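You operate a simulated robot arm through the tools that you are given. There is no shell and no other tool. Be economical: measure what you need, move in short steps, check, and stop when the job is done.

The job below is to be done with a simulated two-armed robot. You get a single attempt, and the scene is never put back.

JOB
Take the cap off the sample bottle on the top of the packing counter and lay it down there.

The check looks at the end state, three seconds after you hand in, the way a careful person would. Anything else that was tipped, shoved, dropped, spilled or broken makes it a failure. A push-on lid holds only when it is set on centred and level and pressed home; a screw cap is set on level and turned clockwise until tight.

ROBOT AND FRAMES
Two 7-joint arms with two-finger parallel grippers on one trunk, on a base that drives. Base frame: it is fixed to the floor where the robot stands at the start and does not move with it; the origin is under the middle of the robot, x ahead of it, y to its left, z up; the surface under the hand at the start is at about z = 80. Units: cm, rad, N and s.
The left shoulder is at the start at [6.2, 19.7, 110.4], the right one opposite. With the tool pointing down near the work surface each hand reaches from about 28 to 70 cm from the robot's upright axis, wherever it stands, measured 20 degrees to its own side. Payload 1.57 kg a hand.
Tool frame (each hand has its own): the origin (TCP) lies between the finger pads and is the grasp point; the fingertips stand 3 cm ahead of it; z points along the fingers, y is the line along which they close. Largest opening 11 cm; finger width 2.4, thickness 1.2; the body of the gripper, 4.8 by 11.2 cm, starts 7.8 cm behind the TCP.
Orientation is told as [roll, pitch, yaw] about the base's x, y, z axes, in that order, counted from this pose: with the fingers straight down and closing along the base's y, the tool's x points along the base's -x, its y along +y and its z along -z.

CONTROLS
- The arms move only by the tool send_rows. It takes "left_increments", "right_increments" or both (then of equal length, played together; a hand with none holds still); each is a list that holds one entry, the list of rows, each a list of 7 numbers: the turn, a rotation vector about the tool's x, y, z in units of 120 degrees (1.0 is 120 degrees), then the shift along the tool's x, y, z in units of 400 mm (1.0 is 400 mm), then the finger opening in cm, from 0 to 11. In form: [[[wx, wy, wz, dx, dy, dz, claw], ...]]. A call has 1 to 12 rows; each row is the pose to reach, as a shift and turn from the pose commanded when the call began, along the tool's axes at that moment. A call with a number of a shift or a turn outside -1 to 1 is refused whole. Rows are played at 5 a second. More than 5 cm and 0.15 rad between two rows, or a gripper value outside its range, and nothing of the call is played. A pose out of reach is approached as far as the arm can. The call stops where the force on the tool passes 40 N (or 10 N more than at its start, if that is more) or the arm is blocked; 0.2 s more then pass. Each finger travels about 7.2 cm/s and halts on what it meets, pressing with about 39 N; the grip force reading is that of the motor and also rises with nothing between the fingers. The clock runs only during rows and for 0.2 s after the last one: add rows that repeat a pose to give the fingers time. It gives the time, the measured TCP pose, the force on the tool (base axes), the opening and the grip force at its end, in the units of the frame above (readings bear some noise), with the torque about the TCP (base axes, N m) and any sound that the robot's microphone picked up.
- Cameras (640 x 400 px; columns grow to the right, rows downward): "scene" is now at [10.12, 0.26, 167.7]; the picture's right is [0.05, -1.00, -0.00], its down [-0.87, -0.04, -0.50] and it looks along [0.50, 0.03, -0.87] (base axes); focal length 285 px, centre (320, 200). "left" rides on the left gripper at [7, -1.6, -14.1] in its tool frame; the picture's right is [0.23, 0.97, 0.00], its down [-0.85, 0.20, -0.48] and it looks along [-0.47, 0.11, 0.88] (tool axes); focal length 222 px, centre (320, 200). "right" rides on the right gripper at [7, 1.6, -14.1] in its tool frame; the picture's right is [-0.23, 0.97, 0.00], its down [-0.86, -0.20, -0.48] and it looks along [-0.47, -0.11, 0.88] (tool axes); focal length 222 px, centre (320, 200).
- capture(camera): a new picture of that camera. The clock stands still meanwhile.
- lift_body(by): slides the trunk up (or, below 0, down) by that many cm; the arms and the scene camera ride with it, the base frame stays. It gives what a move gives, with no picture.
- roll_base(legs): drives the robot by 1 to 6 legs, each [ahead, left, turn to the left] in cm, cm and rad, along the robot's own axes; the way and the turn of a leg run together, so that a leg with both is an arc; at most 150 cm and 3.142 rad a leg. The arms and the cameras ride along, it lands a little off, and it stops where it bumps. It gives what a move gives.
- aim_head(pan, tilt): turns the head with the scene camera to pan (to the left, within 1.501 rad either way) and tilt (down, from -0.506 to 1.204), counted from straight ahead of the robot. It gives what a move gives.
- probe_pixels(camera, pixels): for up to 12 pixels [column, row] of the newest picture of that camera ("zoom" is the newest enlarged one), the place [x, y, z] in the base frame of the surface seen there, good to about 0.3 cm. The clock stands still meanwhile.
- zoom(camera, box): a new picture of the part [left, top, right, bottom] of that camera's present view, enlarged. The clock stands still meanwhile.
- hand_in(): hands the job in; it is judged then, once.

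Go step by step. Measure first, check grasps and placings, and put right what went wrong. The budget is 80 turns and 70 pictures, counting those below and the enlarged ones. Unless the task says otherwise, let go and move clear before handing in, and close with one line.

The tools are called after ">>>" as name(argument=value, ...) on one line, values as JSON. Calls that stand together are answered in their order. send_rows: Moves the arms, as the interface text tells. Its arguments: {"type":"object","properties":{"left_increments":{"type":"array"},"right_increments":{"type":"array"}},"required":[]} The other tools are called the same way: lift_body (by) slides the trunk up or down; roll_base (legs) drives the base; aim_head (pan, tilt) turns the head that bears the scene camera; capture (camera) takes a picture; probe_pixels (camera, pixels) gives the place of the surface under pixels of a picture; zoom (camera, box) takes an enlarged picture of a part of a camera's view; hand_in () hands the job in.

At the start:

```text
time: 0.0
left_tcp_pos: [42.59, 14.55, 109.51]
left_ee_rot: [-0.001, 0.002, 0.0]
left_wrist_force: [0.3, -0.4, -0.6]
left_torque: [0.01, 0.0, 0.03]
left_gripper_width: 11.01
left_finger_force: 0.1
right_tcp_pos: [36.55, -26.15, 115.0]
right_ee_rot: [0.001, 0.002, 0.001]
right_wrist_force: [0.0, -0.6, 0.7]
right_torque: [0.01, 0.0, -0.01]
right_gripper_width: 10.98
right_finger_force: 0.1
trunk travel left (down, up): [-70.0, 29.0]
robot x, y, heading: [-0.01, -0.03, -0.003]
head pan, tilt: [0.051, 1.047]
```

scene: 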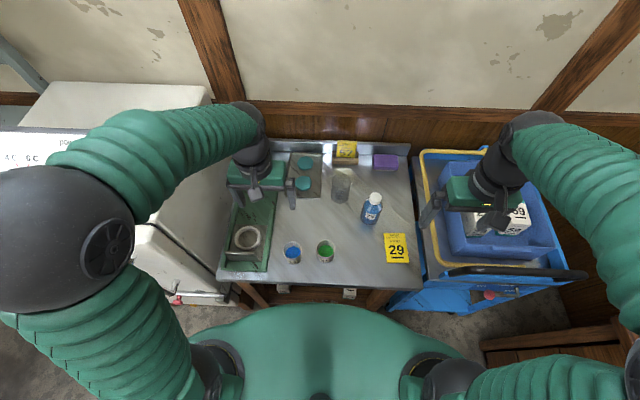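
right: 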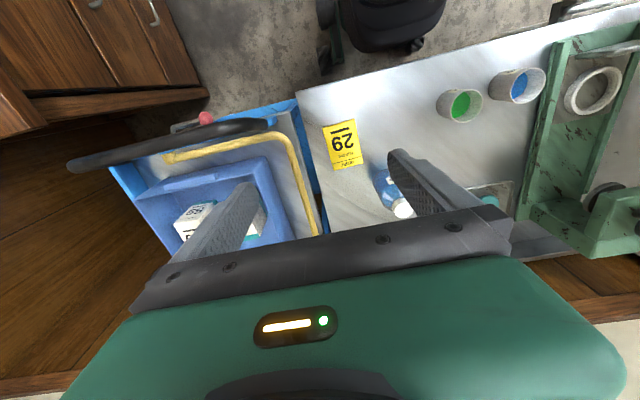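
left: 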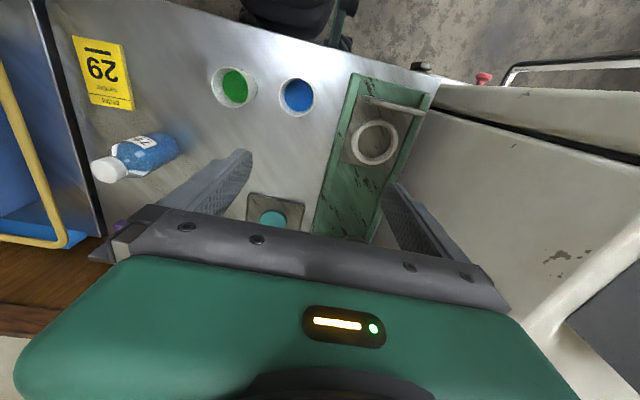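

The bottle with the white cap stands at about scene pixel (373,205). I'll zoom in and measure it.

>>> zoom(camera="scene", box=[320, 150, 440, 270])

>>> probe_pixels(camera="scene", pixels=[[376, 196], [375, 200], [372, 210], [368, 221], [360, 230], [400, 205], [341, 172], [341, 190], [325, 243], [395, 236], [385, 161]])

```text
3.33 times, centred on (380, 210) of scene
```

zoom: 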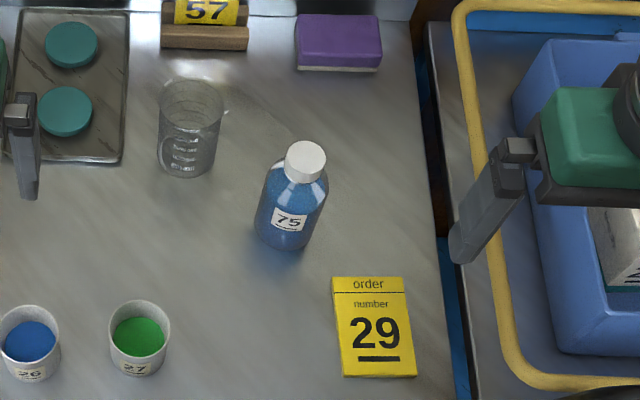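

```text
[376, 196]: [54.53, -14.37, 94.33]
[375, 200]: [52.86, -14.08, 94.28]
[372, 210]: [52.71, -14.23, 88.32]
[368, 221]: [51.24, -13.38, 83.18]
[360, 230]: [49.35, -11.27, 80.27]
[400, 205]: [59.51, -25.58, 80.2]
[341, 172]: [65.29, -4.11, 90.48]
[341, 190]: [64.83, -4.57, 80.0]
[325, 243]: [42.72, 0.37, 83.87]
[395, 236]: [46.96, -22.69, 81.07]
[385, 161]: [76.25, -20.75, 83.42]
```

The bottle is upright, with its cap near (54,-14.2) and its top at about z 94. I'll probe the cap and body edges more closely.

>>> probe_pixels(camera="zoom", pixels=[[305, 145], [305, 158], [288, 158], [323, 158], [305, 171], [304, 180], [300, 190], [262, 210], [320, 210], [290, 220], [285, 246], [292, 180]])

>>> zoom(camera="left", box=[70, 100, 230, 200])

```text
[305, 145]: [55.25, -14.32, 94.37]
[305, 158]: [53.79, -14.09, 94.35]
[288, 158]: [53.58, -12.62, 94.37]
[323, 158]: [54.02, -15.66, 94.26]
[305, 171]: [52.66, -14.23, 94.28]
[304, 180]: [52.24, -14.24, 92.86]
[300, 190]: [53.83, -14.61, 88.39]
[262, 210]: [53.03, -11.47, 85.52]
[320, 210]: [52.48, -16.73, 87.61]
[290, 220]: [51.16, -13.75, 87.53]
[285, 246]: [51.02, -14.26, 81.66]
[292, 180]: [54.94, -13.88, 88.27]
```

```text
4.00 times, centred on (150, 150) of left
```

zoom: 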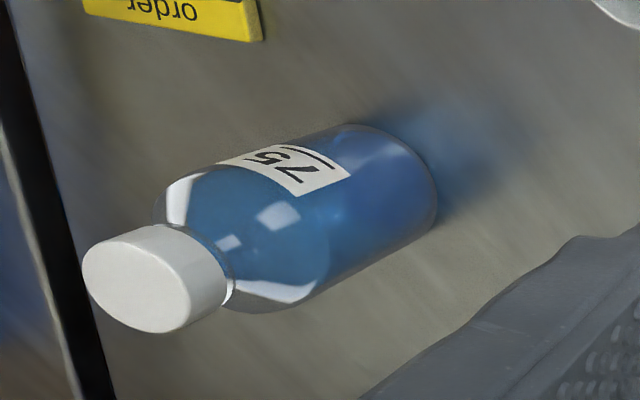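

The cap axis is at about (53.9,-14.15), radius 1.7, z 91.5–94.4. The body radius is about 3. I plan to hold the body with the left hand from the left side and turn the cap with the right from above, so I'll measure the obstacles on the left first.

>>> probe_pixels(camera="scene", pixels=[[293, 246], [293, 260], [248, 230], [265, 250], [266, 200], [304, 161], [304, 184], [320, 175], [327, 240], [334, 169], [349, 169], [240, 205]])

>>> zoom(camera="scene", box=[210, 130, 370, 290])

```text
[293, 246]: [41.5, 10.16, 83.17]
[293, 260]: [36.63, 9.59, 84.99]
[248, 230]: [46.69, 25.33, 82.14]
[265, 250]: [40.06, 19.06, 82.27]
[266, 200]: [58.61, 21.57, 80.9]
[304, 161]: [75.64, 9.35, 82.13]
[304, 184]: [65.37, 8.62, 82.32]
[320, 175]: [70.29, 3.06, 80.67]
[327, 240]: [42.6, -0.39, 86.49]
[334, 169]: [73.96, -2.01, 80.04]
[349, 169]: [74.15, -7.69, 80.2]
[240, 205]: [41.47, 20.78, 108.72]
```

```text
2.50 times, centred on (290, 210) of scene
```

zoom: 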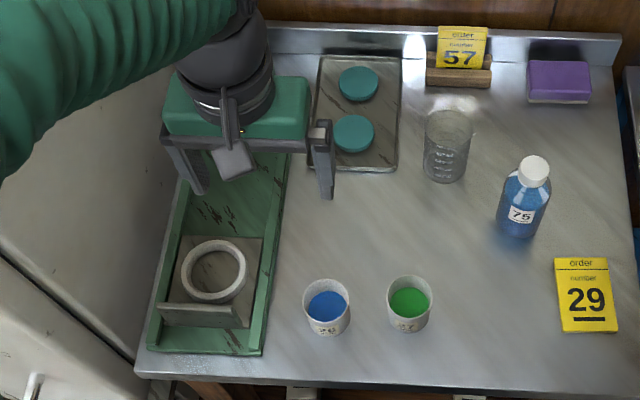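

Everything on the left is below z 87. I'll yaw the left hand 90° and shift it a little ahead.

>>> send_rows(left_increments=[[[0, 0, -0.068, -0.017, -0.01, 0, 11], [0, 0, -0.136, -0.034, -0.02, 0, 11], [0, 0, -0.205, -0.05, -0.03, 0, 11], [0, 0, -0.273, -0.067, -0.041, 0, 11], [0, 0, -0.341, -0.084, -0.051, 0, 11], [0, 0, -0.409, -0.1, -0.061, 0, 11], [0, 0, -0.477, -0.118, -0.072, 0, 11], [0, 0, -0.545, -0.134, -0.082, 0, 11], [0, 0, -0.614, -0.15, -0.092, 0, 11], [0, 0, -0.682, -0.168, -0.103, 0, 11], [0, 0, -0.75, -0.185, -0.113, 0, 11]]])

```text
time: 2.4
left_tcp_pos: [50.11, 9.94, 109.44]
left_ee_rot: [0.001, 0.0, 1.575]
left_wrist_force: [-0.8, 0.0, -0.9]
left_torque: [-0.01, -0.02, 0.02]
left_gripper_width: 10.98
left_finger_force: 0.1
right_tcp_pos: [36.6, -26.17, 114.94]
right_ee_rot: [0.001, 0.002, 0.0]
right_wrist_force: [0.3, -0.1, 0.0]
right_torque: [-0.01, -0.01, 0.02]
right_gripper_width: 11.0
right_finger_force: 0.0
trunk travel left (down, up): [-70.0, 29.0]
robot x, y, heading: [-0.23, 0.05, 0.0]
head pan, tilt: [0.051, 1.047]
```

The yaw went as planned. Now I'll tilt the hand 60° so the fingers point toward -y, 30° below horizontal, and descend partway.

>>> send_rows(left_increments=[[[0, 0.0625, 0, 0.021, -0.012, 0.029, 11], [0, 0.125, 0, 0.042, -0.024, 0.059, 11], [0, 0.1875, 0, 0.064, -0.036, 0.088, 11], [0, 0.25, 0, 0.085, -0.048, 0.117, 11], [0, 0.3125, 0, 0.106, -0.06, 0.147, 11], [0, 0.375, 0, 0.128, -0.071, 0.176, 11], [0, 0.4375, 0, 0.149, -0.083, 0.206, 11], [0, 0.5, 0, 0.17, -0.095, 0.235, 11], [0, 0.5, 0, 0.17, -0.095, 0.235, 11]]])

>>> capture(camera="scene")

>>> capture(camera="left")

```text
time: 4.4
left_tcp_pos: [53.71, 3.42, 100.17]
left_ee_rot: [-0.001, 1.049, 1.57]
left_wrist_force: [-0.2, 0.6, 0.4]
left_torque: [0.01, -0.02, 0.0]
left_gripper_width: 11.01
left_finger_force: 0.1
right_tcp_pos: [36.51, -26.1, 114.98]
right_ee_rot: [0.002, 0.001, 0.0]
right_wrist_force: [-0.8, 1.0, -0.5]
right_torque: [0.01, -0.02, 0.0]
right_gripper_width: 10.99
right_finger_force: 0.0
trunk travel left (down, up): [-70.0, 29.0]
robot x, y, heading: [0.04, 0.0, 0.0]
head pan, tilt: [0.051, 1.047]
```

```text
63 pictures are left
```

scene: 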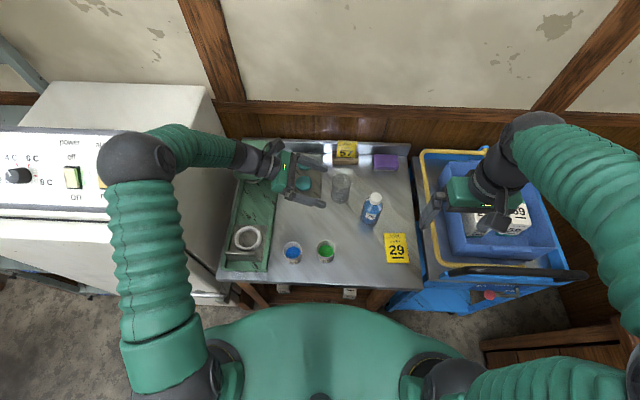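

```text
62 pictures are left
```

left: 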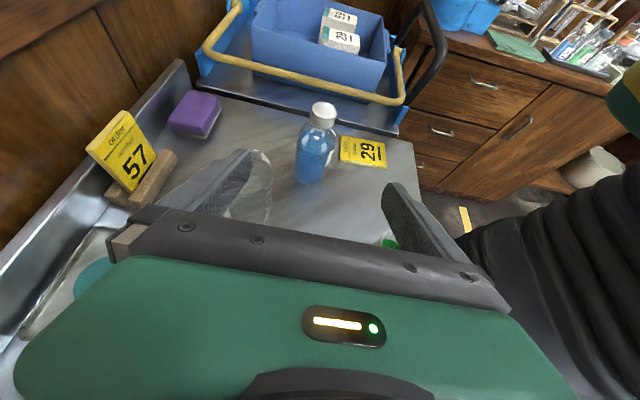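

The beaker's front edge is near x 59.6, which is too close for a pure -y approach. I'll yaw another 25° so the hand comes in diagonally, clear of the beaker, and go to a pre-grasp 14 cm back.

>>> send_rows(left_increments=[[[0.0451, 0, -0.026, -0.024, 0.031, 0.061, 9.5], [0.0902, 0, -0.0521, -0.048, 0.061, 0.122, 9.5], [0.1353, 0, -0.0781, -0.071, 0.092, 0.184, 9.5], [0.1804, 0, -0.1042, -0.095, 0.1225, 0.245, 9.5], [0.1804, 0, -0.1042, -0.095, 0.1225, 0.245, 9.5]]])

>>> capture(camera="left")

>>> capture(camera="scene")

```text
time: 5.6
left_tcp_pos: [48.71, -3.32, 91.83]
left_ee_rot: [0.002, 1.046, 2.006]
left_wrist_force: [0.6, -0.5, -0.2]
left_torque: [-0.01, 0.01, -0.01]
left_gripper_width: 9.48
left_finger_force: 0.1
right_tcp_pos: [36.58, -26.24, 114.87]
right_ee_rot: [0.001, -0.001, -0.001]
right_wrist_force: [0.1, 0.1, -0.3]
right_torque: [0.03, -0.05, -0.01]
right_gripper_width: 11.04
right_finger_force: 0.1
trunk travel left (down, up): [-70.0, 29.0]
robot x, y, heading: [0.05, 0.2, 0.004]
head pan, tilt: [0.051, 1.047]
```

```text
61 pictures are left
```

left: 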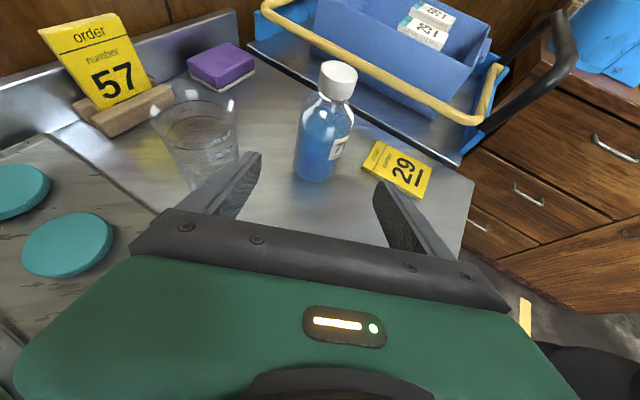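

```text
60 pictures are left
```

scene: 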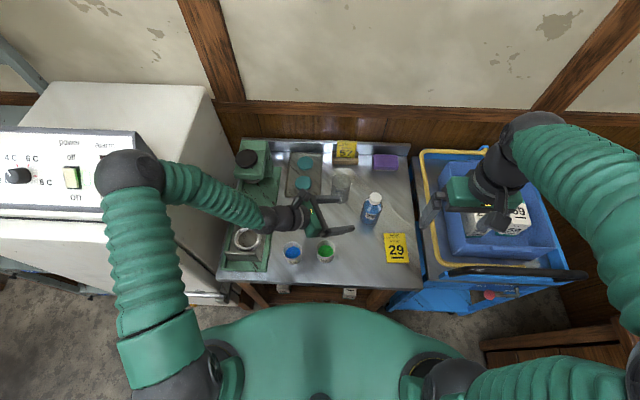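

The bottle lies centred between the fingers in the left view. I'll advance along the tool axis.

>>> send_rows(left_increments=[[[0, 0, 0, 0, -0.001, 0.06, 9.5], [0, 0, 0, 0, -0.001, 0.12, 9.5], [0, 0, 0, 0.001, -0.002, 0.18, 9.5], [0, 0, 0, 0.001, -0.002, 0.24, 9.5], [0, 0, 0, 0.002, -0.003, 0.29, 9.5], [0, 0, 0, 0.002, -0.003, 0.345, 9.5], [0, 0, 0, 0.002, -0.003, 0.345, 9.5]]])

>>> capture(camera="left")

>>> zoom(camera="scene", box=[280, 150, 440, 270])

```text
time: 7.2
left_tcp_pos: [53.93, -14.14, 85.11]
left_ee_rot: [0.0, 1.047, 2.008]
left_wrist_force: [0.2, 0.2, -0.1]
left_torque: [0.01, 0.01, -0.04]
left_gripper_width: 9.49
left_finger_force: 0.0
right_tcp_pos: [36.64, -26.18, 115.05]
right_ee_rot: [0.0, 0.001, -0.002]
right_wrist_force: [-0.2, 0.6, 0.5]
right_torque: [0.02, -0.03, -0.01]
right_gripper_width: 11.02
right_finger_force: 0.1
trunk travel left (down, up): [-70.0, 29.0]
robot x, y, heading: [0.13, -0.14, 0.002]
head pan, tilt: [0.051, 1.047]
```

```text
59 pictures are left
```

left: 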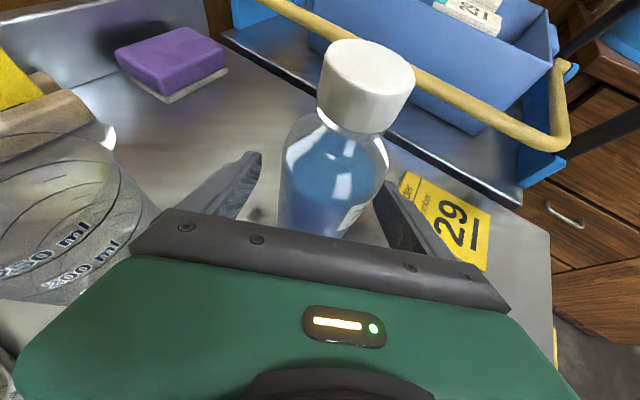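

```text
3.33 times, centred on (360, 210) of scene
```

zoom: 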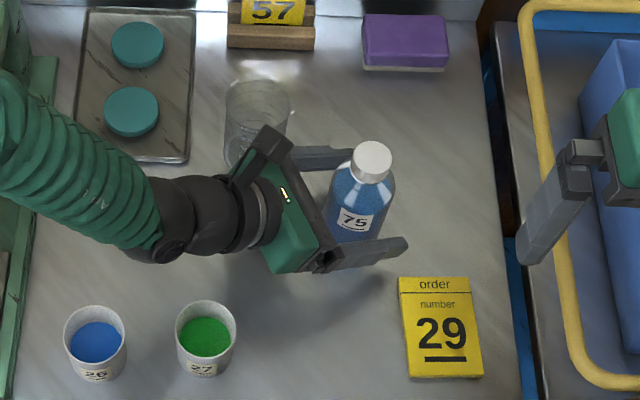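

The bottle is between the fingers but may sit about 0.5–1 cm off centre. I'll check with a zoom and probes before closing.

>>> zoom(camera="left", box=[220, 100, 460, 250])

>>> probe_pixels(camera="left", pixels=[[283, 180], [283, 200], [335, 195], [335, 215], [375, 195], [380, 180], [250, 165], [388, 200], [345, 45], [400, 80]])

```text
2.67 times, centred on (340, 175) of left
```

zoom: 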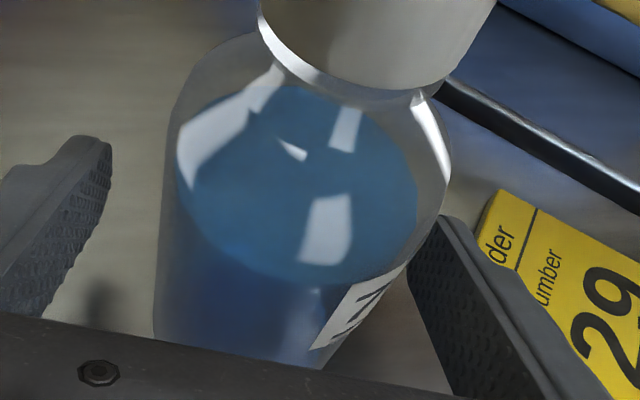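

```text
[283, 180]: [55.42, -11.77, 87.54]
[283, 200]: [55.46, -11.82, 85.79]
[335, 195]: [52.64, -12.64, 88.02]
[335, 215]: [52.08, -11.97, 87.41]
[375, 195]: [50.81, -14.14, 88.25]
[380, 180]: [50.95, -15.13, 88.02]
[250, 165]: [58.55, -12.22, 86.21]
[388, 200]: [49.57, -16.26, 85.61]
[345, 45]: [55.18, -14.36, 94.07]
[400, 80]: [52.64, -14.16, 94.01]
```

The body and fingers are symmetric about the TCP to within 0.3 cm, so I'll close the left hand on the body.

>>> send_rows(left_increments=[[[0, 0, 0, 0, 0, 0, 8], [0, 0, 0, 0, 0, 0, 7], [0, 0, 0, 0, 0, 0, 6], [0, 0, 0, 0, 0, 0, 5.5], [0, 0, 0, 0, 0, 0, 5], [0, 0, 0, 0, 0, 0, 5]]])

>>> zoom(camera="scene", box=[320, 150, 440, 270])

>>> probe_pixels(camera="zoom", pixels=[[305, 145], [305, 158], [288, 158], [323, 158], [305, 171]])

```text
time: 8.6
left_tcp_pos: [53.99, -14.16, 85.05]
left_ee_rot: [0.001, 1.048, 2.008]
left_wrist_force: [-2.1, -0.7, 0.9]
left_torque: [-0.03, 0.01, -0.01]
left_gripper_width: 5.86
left_finger_force: 38.8
right_tcp_pos: [36.71, -26.17, 115.0]
right_ee_rot: [0.002, 0.0, 0.001]
right_wrist_force: [-0.5, 0.2, -1.1]
right_torque: [0.02, 0.0, -0.01]
right_gripper_width: 11.02
right_finger_force: 0.0
trunk travel left (down, up): [-70.0, 29.0]
robot x, y, heading: [0.13, -0.07, -0.002]
head pan, tilt: [0.051, 1.047]
```

```text
3.33 times, centred on (380, 210) of scene
```

zoom: 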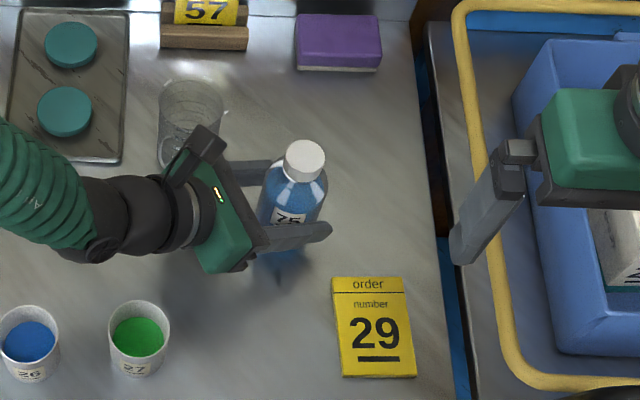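

```text
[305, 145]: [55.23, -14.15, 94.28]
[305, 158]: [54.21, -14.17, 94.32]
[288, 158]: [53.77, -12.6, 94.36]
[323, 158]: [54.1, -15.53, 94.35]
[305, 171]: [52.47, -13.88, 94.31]
```

The bottle is held (5.86 cm, 39 N) and hasn't moved; the cap axis is at (53.95,-14.1). I'll bring the right hand above the cap, pre-yawed clockwise so it has room to turn counterclockwise.

>>> send_rows(right_increments=[[[0, 0, 0.06, -0.072, 0.05, 0.042, 10], [0, 0, 0.12, -0.144, 0.101, 0.083, 9], [0, 0, 0.18, -0.216, 0.151, 0.125, 8], [0, 0, 0.24, -0.287, 0.201, 0.167, 7], [0, 0, 0.3, -0.359, 0.252, 0.208, 6.5], [0, 0, 0.358, -0.431, 0.302, 0.25, 6.5], [0, 0, 0.358, -0.431, 0.302, 0.25, 6.5]]])

>>> capture(camera="right")

>>> capture(camera="left")

```text
time: 10.2
left_tcp_pos: [54.1, -14.13, 85.09]
left_ee_rot: [-0.002, 1.045, 2.007]
left_wrist_force: [0.1, 0.1, 0.5]
left_torque: [0.07, -0.07, -0.02]
left_gripper_width: 5.83
left_finger_force: 38.8
right_tcp_pos: [53.78, -13.87, 104.87]
right_ee_rot: [0.001, 0.001, -0.75]
right_wrist_force: [-0.4, 0.5, 0.5]
right_torque: [-0.01, -0.02, -0.01]
right_gripper_width: 6.5
right_finger_force: 0.0
trunk travel left (down, up): [-70.0, 29.0]
robot x, y, heading: [0.14, -0.02, 0.002]
head pan, tilt: [0.051, 1.047]
```

```text
55 pictures are left
```

right: 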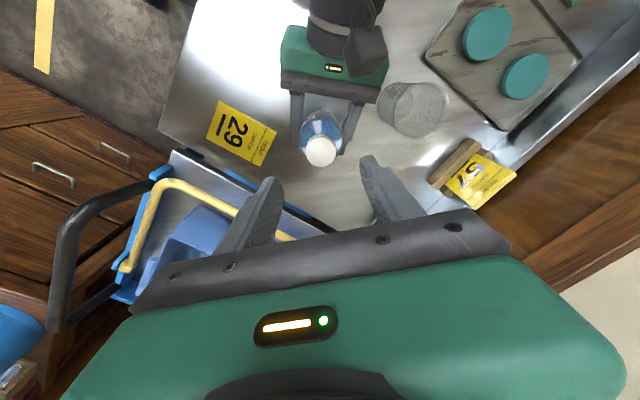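

```text
54 pictures are left
```

left: 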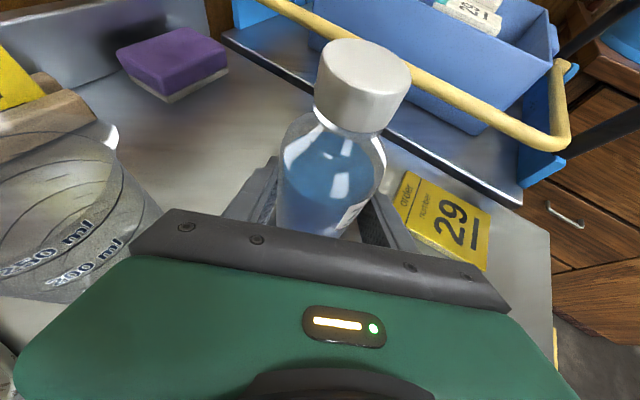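

The right hand is above the cap. I'll descend so the fingertips reach z about 91.6.

>>> send_rows(right_increments=[[[0, 0, 0, -0.004, 0, 0.08, 6.5], [0, 0, 0, -0.004, 0, 0.16, 6.5], [0, 0, 0, -0.004, 0, 0.22, 6.5], [0, 0, 0, -0.004, 0, 0.256, 6.5], [0, 0, 0, -0.004, 0, 0.256, 6.5]]])

>>> capture(camera="left")

>>> capture(camera="right")

```text
time: 11.4
left_tcp_pos: [53.96, -14.07, 85.05]
left_ee_rot: [0.0, 1.047, 2.006]
left_wrist_force: [-0.3, 0.9, 0.0]
left_torque: [0.08, -0.04, 0.0]
left_gripper_width: 5.88
left_finger_force: 39.2
right_tcp_pos: [53.86, -14.16, 94.67]
right_ee_rot: [0.0, 0.001, -0.749]
right_wrist_force: [0.0, -0.2, -0.4]
right_torque: [-0.01, 0.01, 0.01]
right_gripper_width: 6.5
right_finger_force: 0.1
trunk travel left (down, up): [-70.0, 29.0]
robot x, y, heading: [-0.19, 0.26, -0.001]
head pan, tilt: [0.051, 1.047]
```

```text
53 pictures are left
```

left: 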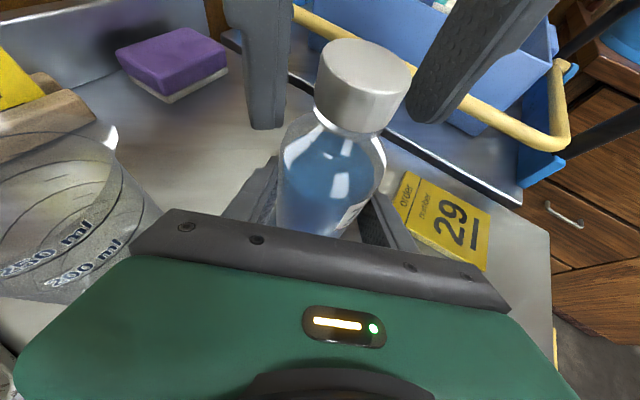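

```text
52 pictures are left
```

right: 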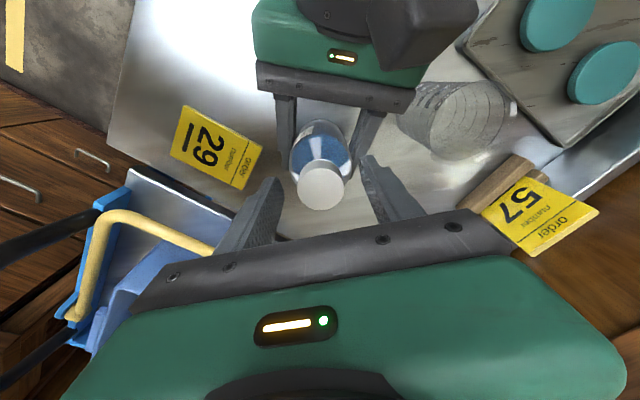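

The cap is centred between the right fingers, so I'll close on it.

>>> send_rows(right_increments=[[[0, 0, 0, 0, 0, 0, 5.5], [0, 0, 0, 0, 0, 0, 4.5], [0, 0, 0, 0, 0, 0, 3.8], [0, 0, 0, 0, 0, 0, 3], [0, 0, 0, 0, 0, 0, 2.5], [0, 0, 0, 0, 0, 0, 2.5]]])

```text
time: 12.8
left_tcp_pos: [54.02, -14.09, 85.07]
left_ee_rot: [0.0, 1.046, 2.009]
left_wrist_force: [0.0, -1.7, 0.7]
left_torque: [0.18, -0.17, -0.02]
left_gripper_width: 5.86
left_finger_force: 39.4
right_tcp_pos: [53.93, -14.02, 94.72]
right_ee_rot: [0.0, 0.0, -0.751]
right_wrist_force: [1.7, 0.4, -0.1]
right_torque: [0.02, -0.02, 0.05]
right_gripper_width: 3.31
right_finger_force: 39.4
trunk travel left (down, up): [-70.0, 29.0]
robot x, y, heading: [-0.14, -0.12, -0.002]
head pan, tilt: [0.051, 1.047]
```

The cap is gripped at 3.31 cm. I'll turn it counterclockwise by about 1.5 rad with a tiny rise.

>>> send_rows(right_increments=[[[0, 0, -0.065, 0, 0, 0, 2.5], [0, 0, -0.13, 0, 0, 0, 2.5], [0, 0, -0.195, 0, 0, 0, 2.5], [0, 0, -0.26, 0, 0, -0.0005, 2.5], [0, 0, -0.325, 0, 0, -0.0008, 2.5], [0, 0, -0.39, 0, 0, -0.001, 2.5], [0, 0, -0.455, 0, 0, -0.0012, 2.5], [0, 0, -0.52, 0, 0, -0.0014, 2.5], [0, 0, -0.585, 0, 0, -0.0016, 2.5], [0, 0, -0.65, 0, 0, -0.0018, 2.5], [0, 0, -0.715, 0, 0, -0.002, 2.5]]])

>>> capture(camera="left")

```text
time: 15.2
left_tcp_pos: [53.9, -14.04, 85.06]
left_ee_rot: [-0.001, 1.046, 2.007]
left_wrist_force: [-0.4, 0.0, 1.2]
left_torque: [-0.02, -0.13, -0.07]
left_gripper_width: 5.87
left_finger_force: 39.1
right_tcp_pos: [53.9, -14.09, 94.77]
right_ee_rot: [0.0, -0.003, 0.75]
right_wrist_force: [1.9, 0.3, 0.7]
right_torque: [-0.04, 0.0, -0.01]
right_gripper_width: 3.25
right_finger_force: 39.0
trunk travel left (down, up): [-70.0, 29.0]
robot x, y, heading: [0.11, -0.28, 0.005]
head pan, tilt: [0.051, 1.047]
```

```text
51 pictures are left
```

left: 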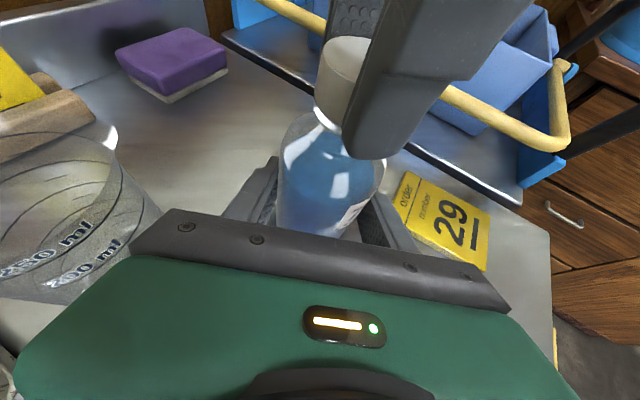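

The cap turned freely with little torque. I'll keep turning counterclockwise without regripping.

>>> send_rows(right_increments=[[[0, 0, -0.065, 0, 0, -0.0002, 2.5], [0, 0, -0.13, 0, 0, -0.0004, 2.5], [0, 0, -0.195, 0, 0, -0.0006, 2.5], [0, 0, -0.26, 0, 0, -0.0008, 2.5], [0, 0, -0.325, 0, 0, -0.001, 2.5], [0, 0, -0.39, 0, 0, -0.0012, 2.5], [0, 0, -0.455, 0, 0, -0.0014, 2.5], [0, 0, -0.52, 0, 0, -0.0016, 2.5], [0, 0, -0.585, 0, 0, -0.0018, 2.5], [0, 0, -0.65, 0, 0, -0.002, 2.5]]])

>>> capture(camera="left")

```text
time: 17.4
left_tcp_pos: [53.98, -14.05, 85.06]
left_ee_rot: [0.001, 1.047, 2.005]
left_wrist_force: [-9.2, 5.2, 2.9]
left_torque: [-0.28, -0.69, -0.05]
left_gripper_width: 5.83
left_finger_force: 38.8
right_tcp_pos: [53.86, -14.19, 94.89]
right_ee_rot: [-0.003, 0.0, 2.111]
right_wrist_force: [10.6, -3.7, 0.7]
right_torque: [-0.15, -0.27, -0.04]
right_gripper_width: 3.27
right_finger_force: 39.5
trunk travel left (down, up): [-70.0, 29.0]
robot x, y, heading: [-0.09, 0.29, 0.0]
head pan, tilt: [0.051, 1.047]
```

```text
50 pictures are left
```

left: 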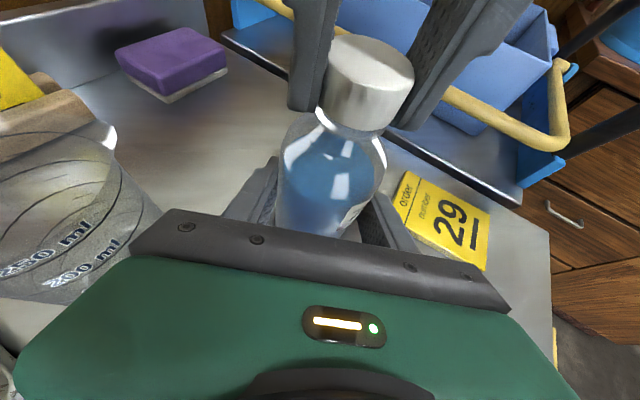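

The cap has turned about 2.86 rad in total. I'll check that the bottle itself hasn't rotated in the left grip, using the label "75".

>>> zoom(camera="left", box=[220, 20, 460, 250])

>>> zoom(camera="scene", box=[320, 150, 440, 270])

```text
1.74 times, centred on (340, 135) of left
```

zoom: 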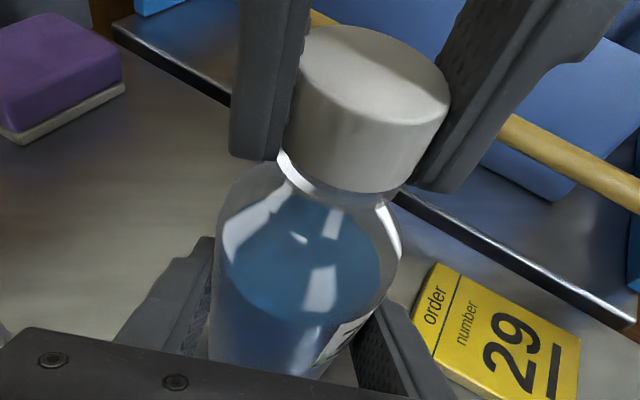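

```text
3.33 times, centred on (380, 210) of scene
```

zoom: 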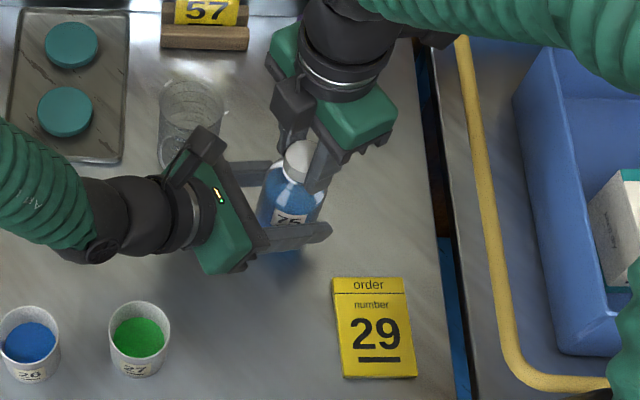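

The label hasn't moved, so the cap is turning on the bottle. I'll open the right hand, wind back and regrip.

>>> send_rows(right_increments=[[[0, 0, 0, 0, 0, 0, 4.5], [0, 0, 0, 0, 0, 0, 6], [0, 0, 0.07, 0, 0, 0, 6], [0, 0, 0.14, 0, 0, 0, 6], [0, 0, 0.21, 0, 0, 0, 6], [0, 0, 0.28, 0, 0, 0, 6], [0, 0, 0.35, 0, 0, 0, 6], [0, 0, 0.42, 0, 0, 0, 6], [0, 0, 0.49, 0, 0, 0, 6], [0, 0, 0.56, 0, 0, 0, 6], [0, 0, 0.63, 0, 0, 0, 6], [0, 0, 0.7, 0, 0, 0, 6]]])

>>> zoom(camera="left", box=[220, 20, 460, 250])

```text
time: 20.0
left_tcp_pos: [53.97, -14.08, 84.99]
left_ee_rot: [0.0, 1.046, 2.007]
left_wrist_force: [1.4, 0.2, 0.2]
left_torque: [0.04, -0.02, -0.02]
left_gripper_width: 5.86
left_finger_force: 38.9
right_tcp_pos: [53.95, -14.08, 94.82]
right_ee_rot: [0.0, 0.0, 0.641]
right_wrist_force: [0.3, 0.2, -0.6]
right_torque: [0.0, 0.01, -0.03]
right_gripper_width: 6.0
right_finger_force: 0.1
trunk travel left (down, up): [-70.0, 29.0]
robot x, y, heading: [-0.3, 0.01, 0.002]
head pan, tilt: [0.051, 1.047]
```

```text
1.74 times, centred on (340, 135) of left
```

zoom: 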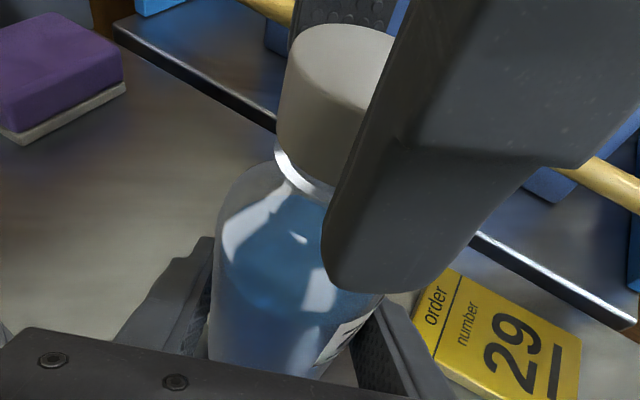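

The release was clean. I'll wind back a bit more and regrip.

>>> send_rows(right_increments=[[[0, 0, 0.07, 0, 0, 0, 6], [0, 0, 0.14, 0, 0, 0, 6], [0, 0, 0.21, 0, 0, 0, 6], [0, 0, 0.28, 0, 0, 0, 6], [0, 0, 0.35, 0, 0, 0, 6], [0, 0, 0.42, 0, 0, 0, 6], [0, 0, 0.42, 0, 0, 0, 4.5], [0, 0, 0.42, 0, 0, 0, 3.5], [0, 0, 0.42, 0, 0, 0, 2.5], [0, 0, 0.42, 0, 0, 0, 2.5]]])

>>> send_rows(right_increments=[[[0, 0, -0.07, 0, 0, 0, 2.5], [0, 0, -0.14, 0, 0, -0.0003, 2.5], [0, 0, -0.21, 0, 0, -0.0006, 2.5], [0, 0, -0.28, 0, 0, -0.0009, 2.5], [0, 0, -0.35, 0, 0, -0.0012, 2.5], [0, 0, -0.42, 0, 0, -0.0015, 2.5], [0, 0, -0.49, 0, 0, -0.0018, 2.5], [0, 0, -0.56, 0, 0, -0.002, 2.5], [0, 0, -0.63, 0, 0, -0.002, 2.5], [0, 0, -0.7, 0, 0, -0.002, 2.5], [0, 0, -0.77, 0, 0, -0.002, 2.5], [0, 0, -0.84, 0, 0, -0.002, 2.5]]])

>>> zoom(camera="left", box=[220, 20, 460, 250])

```text
time: 22.2
left_tcp_pos: [54.07, -14.15, 85.16]
left_ee_rot: [0.0, 1.047, 2.005]
left_wrist_force: [1.3, -2.5, -0.3]
left_torque: [0.36, 0.01, 0.0]
left_gripper_width: 5.84
left_finger_force: 39.4
right_tcp_pos: [53.92, -14.1, 94.88]
right_ee_rot: [0.002, 0.001, -0.238]
right_wrist_force: [-1.2, 4.2, 0.5]
right_torque: [0.06, 0.05, 0.01]
right_gripper_width: 3.28
right_finger_force: 39.3
trunk travel left (down, up): [-70.0, 29.0]
robot x, y, heading: [-0.28, 0.05, -0.001]
head pan, tilt: [0.051, 1.047]
```

```text
time: 24.8
left_tcp_pos: [54.08, -14.01, 85.1]
left_ee_rot: [0.0, 1.047, 2.007]
left_wrist_force: [-0.3, -5.7, 0.0]
left_torque: [0.59, -0.08, 0.0]
left_gripper_width: 5.83
left_finger_force: 39.2
right_tcp_pos: [54.0, -14.13, 95.02]
right_ee_rot: [-0.001, -0.003, 1.527]
right_wrist_force: [1.8, 6.9, 0.6]
right_torque: [0.07, -0.03, -0.01]
right_gripper_width: 3.25
right_finger_force: 39.2
trunk travel left (down, up): [-70.0, 29.0]
robot x, y, heading: [0.04, -0.04, -0.003]
head pan, tilt: [0.051, 1.047]
```

```text
1.74 times, centred on (340, 135) of left
```

zoom: 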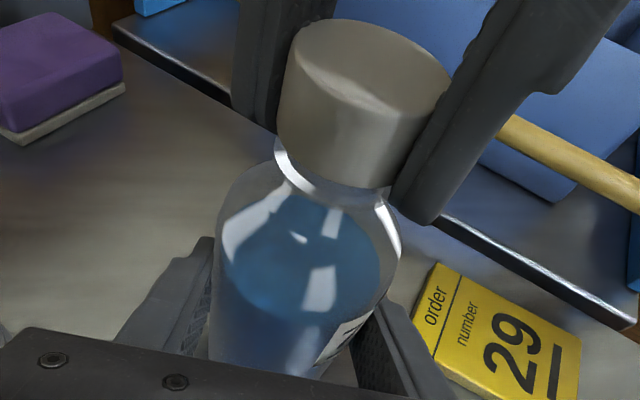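

The cap has risen a little after about 4.6 rad in total. I'll turn a bit more and then test with a tiny 0.3 cm lift, watching the force.

>>> send_rows(right_increments=[[[0, 0, -0.07, 0, 0, -0.0005, 2.5], [0, 0, -0.14, 0, 0, -0.001, 2.5], [0, 0, -0.21, 0, 0, -0.0015, 2.5], [0, 0, -0.28, 0, 0, -0.002, 2.5], [0, 0, -0.28, 0, 0, -0.005, 2.5], [0, 0, -0.28, 0, 0, -0.0095, 2.5]]])

>>> zoom(camera="left", box=[220, 20, 460, 250])

```text
time: 26.2
left_tcp_pos: [54.09, -14.05, 85.01]
left_ee_rot: [0.001, 1.046, 2.006]
left_wrist_force: [-2.1, -0.3, -0.1]
left_torque: [0.0, 0.06, 0.01]
left_gripper_width: 5.84
left_finger_force: 39.1
right_tcp_pos: [53.94, -14.13, 95.26]
right_ee_rot: [0.001, -0.003, 2.11]
right_wrist_force: [0.2, 0.1, -0.4]
right_torque: [0.01, -0.01, -0.02]
right_gripper_width: 3.27
right_finger_force: 38.9
trunk travel left (down, up): [-70.0, 29.0]
robot x, y, heading: [-0.05, -0.05, 0.002]
head pan, tilt: [0.051, 1.047]
```

```text
1.74 times, centred on (340, 135) of left
```

zoom: 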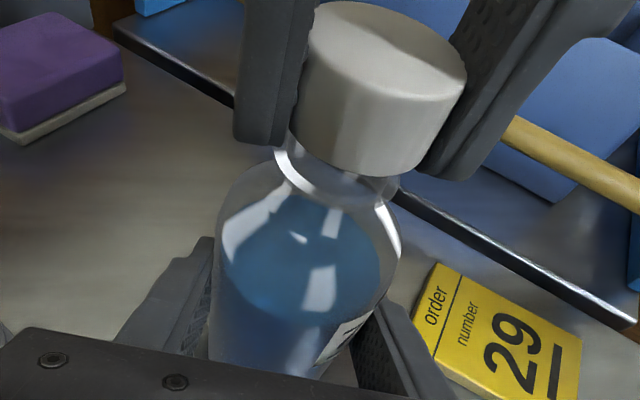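

Forces have dropped to zero and the cap is visibly higher, so it is free. I'll lift it straight up.

>>> send_rows(right_increments=[[[0, 0, 0, 0, 0, -0.015, 2.5], [0, 0, 0, 0, 0, -0.03, 2.5], [0, 0, 0, 0, 0, -0.06, 2.5], [0, 0, 0, 0, 0, -0.1, 2.5], [0, 0, 0, 0, 0, -0.15, 2.5], [0, 0, 0, 0, 0, -0.2, 2.5]]])

>>> capture(camera="left")

>>> capture(camera="scene")

```text
time: 27.6
left_tcp_pos: [54.01, -14.1, 85.13]
left_ee_rot: [0.0, 1.047, 2.007]
left_wrist_force: [-0.5, 0.2, 0.9]
left_torque: [0.02, 0.03, -0.01]
left_gripper_width: 5.85
left_finger_force: 39.2
right_tcp_pos: [53.95, -14.15, 103.34]
right_ee_rot: [-0.001, -0.002, 2.107]
right_wrist_force: [-0.1, 0.7, -0.8]
right_torque: [0.04, 0.0, 0.0]
right_gripper_width: 3.25
right_finger_force: 38.8
trunk travel left (down, up): [-70.0, 29.0]
robot x, y, heading: [0.01, 0.09, -0.0]
head pan, tilt: [0.051, 1.047]
```

```text
44 pictures are left
```

left: 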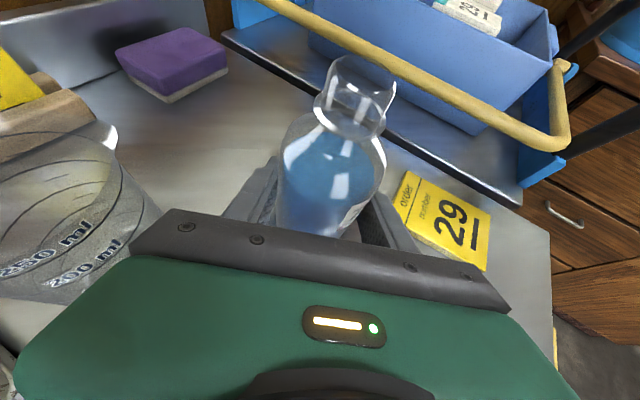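

```text
43 pictures are left
```

scene: 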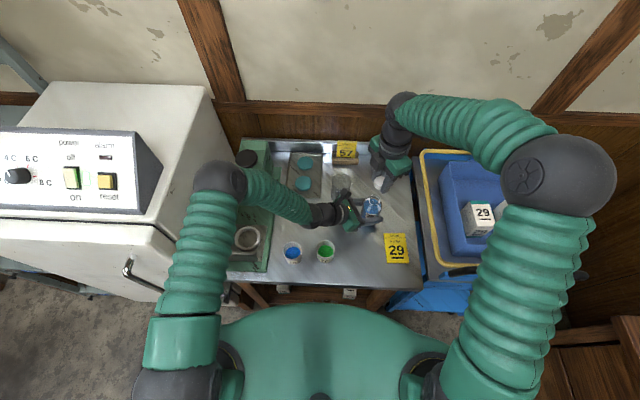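

The cap is off and the bottle stays held and open. I'll carry the cap to the clear spot at (64,-20) and lower it to just above the counter.

>>> send_rows(right_increments=[[[0, 0, 0, 0.064, -0.034, 0, 2.5], [0, 0, 0, 0.128, -0.069, 0, 2.5], [0, 0, 0, 0.192, -0.103, 0, 2.5], [0, 0, 0, 0.257, -0.138, 0, 2.5], [0, 0, 0, 0.257, -0.138, 0.1, 2.5], [0, 0, 0, 0.257, -0.138, 0.2, 2.5], [0, 0, 0, 0.257, -0.138, 0.3, 2.5], [0, 0, 0, 0.257, -0.138, 0.37, 2.5], [0, 0, 0, 0.257, -0.138, 0.43, 2.5], [0, 0, 0, 0.257, -0.138, 0.43, 2.5]]])

>>> capture(camera="left")

>>> capture(camera="right")

```text
time: 29.8
left_tcp_pos: [54.03, -14.14, 85.02]
left_ee_rot: [0.0, 1.048, 2.007]
left_wrist_force: [0.5, 0.2, 0.2]
left_torque: [-0.02, -0.08, -0.05]
left_gripper_width: 5.83
left_finger_force: 39.0
right_tcp_pos: [63.91, -20.13, 86.09]
right_ee_rot: [0.0, -0.002, 2.108]
right_wrist_force: [0.5, -0.4, 0.0]
right_torque: [-0.01, -0.03, -0.01]
right_gripper_width: 3.24
right_finger_force: 39.3
trunk travel left (down, up): [-70.0, 29.0]
robot x, y, heading: [0.29, 0.1, -0.002]
head pan, tilt: [0.051, 1.047]
```

```text
42 pictures are left
```

left: 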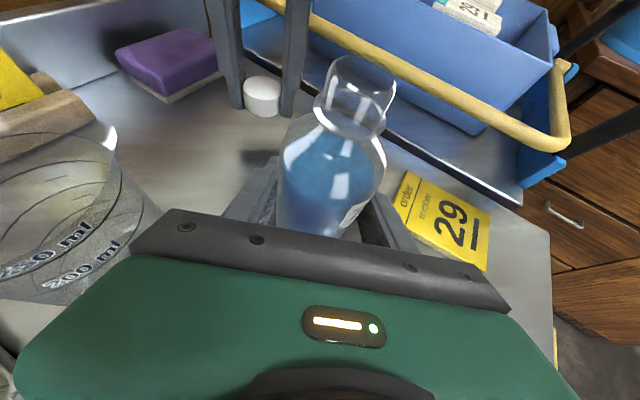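

```text
41 pictures are left
```

right: 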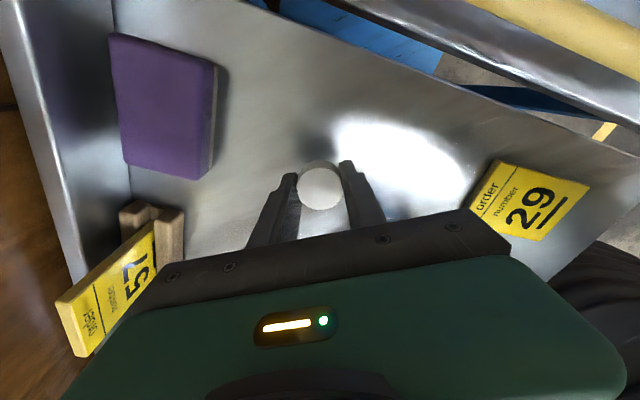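

Cap and spot are clear. I'll lower in small steps until contact.

>>> send_rows(right_increments=[[[0, 0, 0, 0, 0, 0.02, 2.5], [0, 0, 0, 0, 0, 0.035, 2.5], [0, 0, 0, 0, 0, 0.045, 2.5], [0, 0, 0, 0, 0, 0.055, 2.5], [0, 0, 0, 0, 0, 0.062, 2.5]]])

>>> zoom(camera="left", box=[200, 50, 320, 125])

```text
time: 31.0
left_tcp_pos: [54.03, -14.05, 85.06]
left_ee_rot: [0.001, 1.046, 2.008]
left_wrist_force: [0.9, 0.4, -1.1]
left_torque: [0.0, -0.05, -0.02]
left_gripper_width: 5.86
left_finger_force: 38.4
right_tcp_pos: [64.02, -20.11, 83.56]
right_ee_rot: [0.0, -0.001, 2.11]
right_wrist_force: [0.2, -0.1, -0.2]
right_torque: [0.01, -0.03, 0.02]
right_gripper_width: 3.29
right_finger_force: 38.9
trunk travel left (down, up): [-70.0, 29.0]
robot x, y, heading: [-0.22, -0.19, -0.002]
head pan, tilt: [0.051, 1.047]
```

```text
5.33 times, centred on (260, 88) of left
```

zoom: 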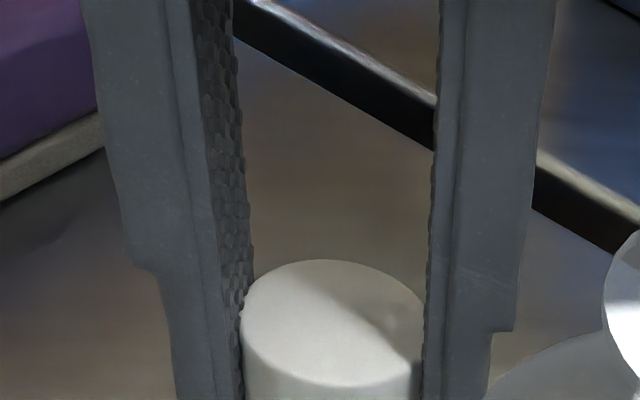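

>>> send_rows(right_increments=[[[0, 0, 0, 0, 0, 0.003, 2.5], [0, 0, 0, 0, 0, 0.006, 2.5], [0, 0, 0, 0, 0, 0.009, 2.5], [0, 0, 0, 0, 0, 0.009, 2.5]]])

>>> zoom(camera="left", box=[190, 60, 350, 160])

```text
time: 32.0
left_tcp_pos: [54.06, -14.1, 85.0]
left_ee_rot: [0.0, 1.048, 2.008]
left_wrist_force: [0.0, 1.3, 0.1]
left_torque: [-0.01, -0.08, -0.03]
left_gripper_width: 5.86
left_finger_force: 38.9
right_tcp_pos: [63.96, -20.21, 83.26]
right_ee_rot: [0.0, -0.002, 2.11]
right_wrist_force: [0.1, -0.2, -0.6]
right_torque: [0.02, 0.0, 0.0]
right_gripper_width: 3.24
right_finger_force: 39.1
trunk travel left (down, up): [-70.0, 29.0]
robot x, y, heading: [0.12, 0.11, 0.007]
head pan, tilt: [0.051, 1.047]
```

```text
4.00 times, centred on (270, 110) of left
```

zoom: 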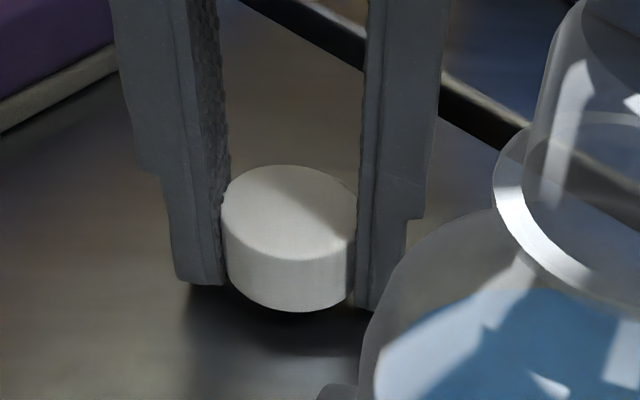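

No contact force yet, and a small shadow gap remains below the cap. I'll lower another 0.2 cm.

>>> send_rows(right_increments=[[[0, 0, 0, 0, 0, 0.002, 2.5], [0, 0, 0, 0, 0, 0.004, 2.5], [0, 0, 0, 0, 0, 0.005, 2.5], [0, 0, 0, 0, 0, 0.005, 2.5]]])

>>> zoom(camera="left", box=[220, 80, 316, 140])

```text
time: 33.0
left_tcp_pos: [54.05, -14.11, 85.04]
left_ee_rot: [0.001, 1.048, 2.007]
left_wrist_force: [1.1, 0.4, 0.2]
left_torque: [0.0, -0.1, -0.01]
left_gripper_width: 5.86
left_finger_force: 38.4
right_tcp_pos: [63.97, -20.12, 83.16]
right_ee_rot: [-0.001, -0.002, 2.108]
right_wrist_force: [-0.3, -0.3, 0.6]
right_torque: [0.01, 0.02, 0.04]
right_gripper_width: 3.26
right_finger_force: 39.3
trunk travel left (down, up): [-70.0, 29.0]
robot x, y, heading: [0.07, -0.37, -0.001]
head pan, tilt: [0.051, 1.047]
```

```text
6.67 times, centred on (268, 110) of left
```

zoom: 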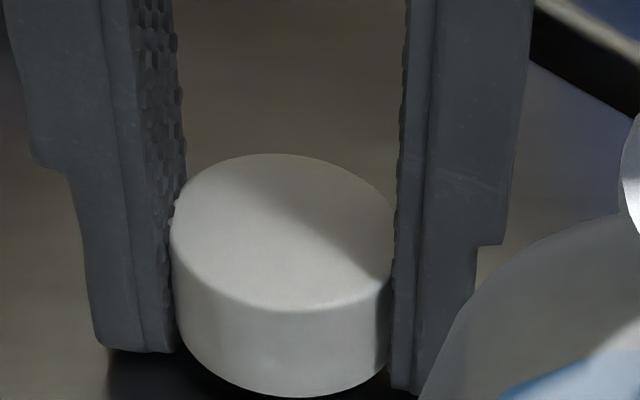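

Still no contact, so I'll continue gently.

>>> send_rows(right_increments=[[[0, 0, 0, 0, 0, 0.0015, 2.5], [0, 0, 0, 0, 0, 0.003, 2.5], [0, 0, 0, 0, 0, 0.0035, 2.5], [0, 0, 0, 0, 0, 0.0035, 2.5]]])

```text
time: 34.0
left_tcp_pos: [53.9, -14.11, 85.02]
left_ee_rot: [-0.001, 1.045, 2.008]
left_wrist_force: [0.9, 0.2, 0.5]
left_torque: [-0.03, -0.03, 0.01]
left_gripper_width: 5.84
left_finger_force: 39.0
right_tcp_pos: [63.9, -20.18, 83.03]
right_ee_rot: [-0.003, 0.001, 2.108]
right_wrist_force: [-0.1, -1.2, 5.7]
right_torque: [-0.17, 0.08, 0.04]
right_gripper_width: 3.24
right_finger_force: 39.1
trunk travel left (down, up): [-70.0, 29.0]
robot x, y, heading: [-0.28, 0.11, 0.003]
head pan, tilt: [0.051, 1.047]
```

Contact shows at 5.7 N upward. I'll open the right hand gradually and rise.

>>> send_rows(right_increments=[[[0, 0, 0, 0, 0, 0, 3.6], [0, 0, 0, 0, 0, 0, 4.5], [0, 0, 0, 0, 0, 0, 6], [0, 0, 0, 0, 0, 0, 6], [0, 0, 0, 0, 0, -0.05, 6], [0, 0, 0, 0, 0, -0.15, 6], [0, 0, 0, 0, 0, -0.25, 6], [0, 0, 0, 0, 0, -0.35, 6], [0, 0, 0, 0, 0, -0.45, 6], [0, 0, 0, 0, 0, -0.5, 6]]])

>>> capture(camera="left")

```text
time: 36.2
left_tcp_pos: [53.92, -14.11, 85.08]
left_ee_rot: [-0.001, 1.048, 2.007]
left_wrist_force: [-1.4, 0.5, -0.1]
left_torque: [0.06, -0.03, 0.04]
left_gripper_width: 5.84
left_finger_force: 38.4
right_tcp_pos: [64.08, -20.3, 102.84]
right_ee_rot: [0.001, -0.002, 2.108]
right_wrist_force: [-0.6, 0.0, 0.5]
right_torque: [0.01, 0.01, -0.05]
right_gripper_width: 6.01
right_finger_force: 0.0
trunk travel left (down, up): [-70.0, 29.0]
robot x, y, heading: [0.44, 0.01, 0.001]
head pan, tilt: [0.051, 1.047]
```

```text
37 pictures are left
```

left: 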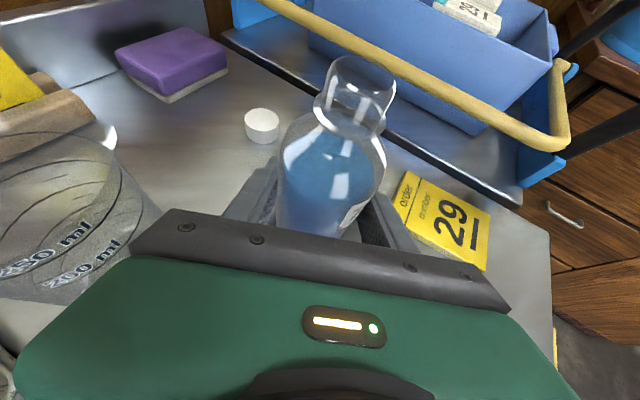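

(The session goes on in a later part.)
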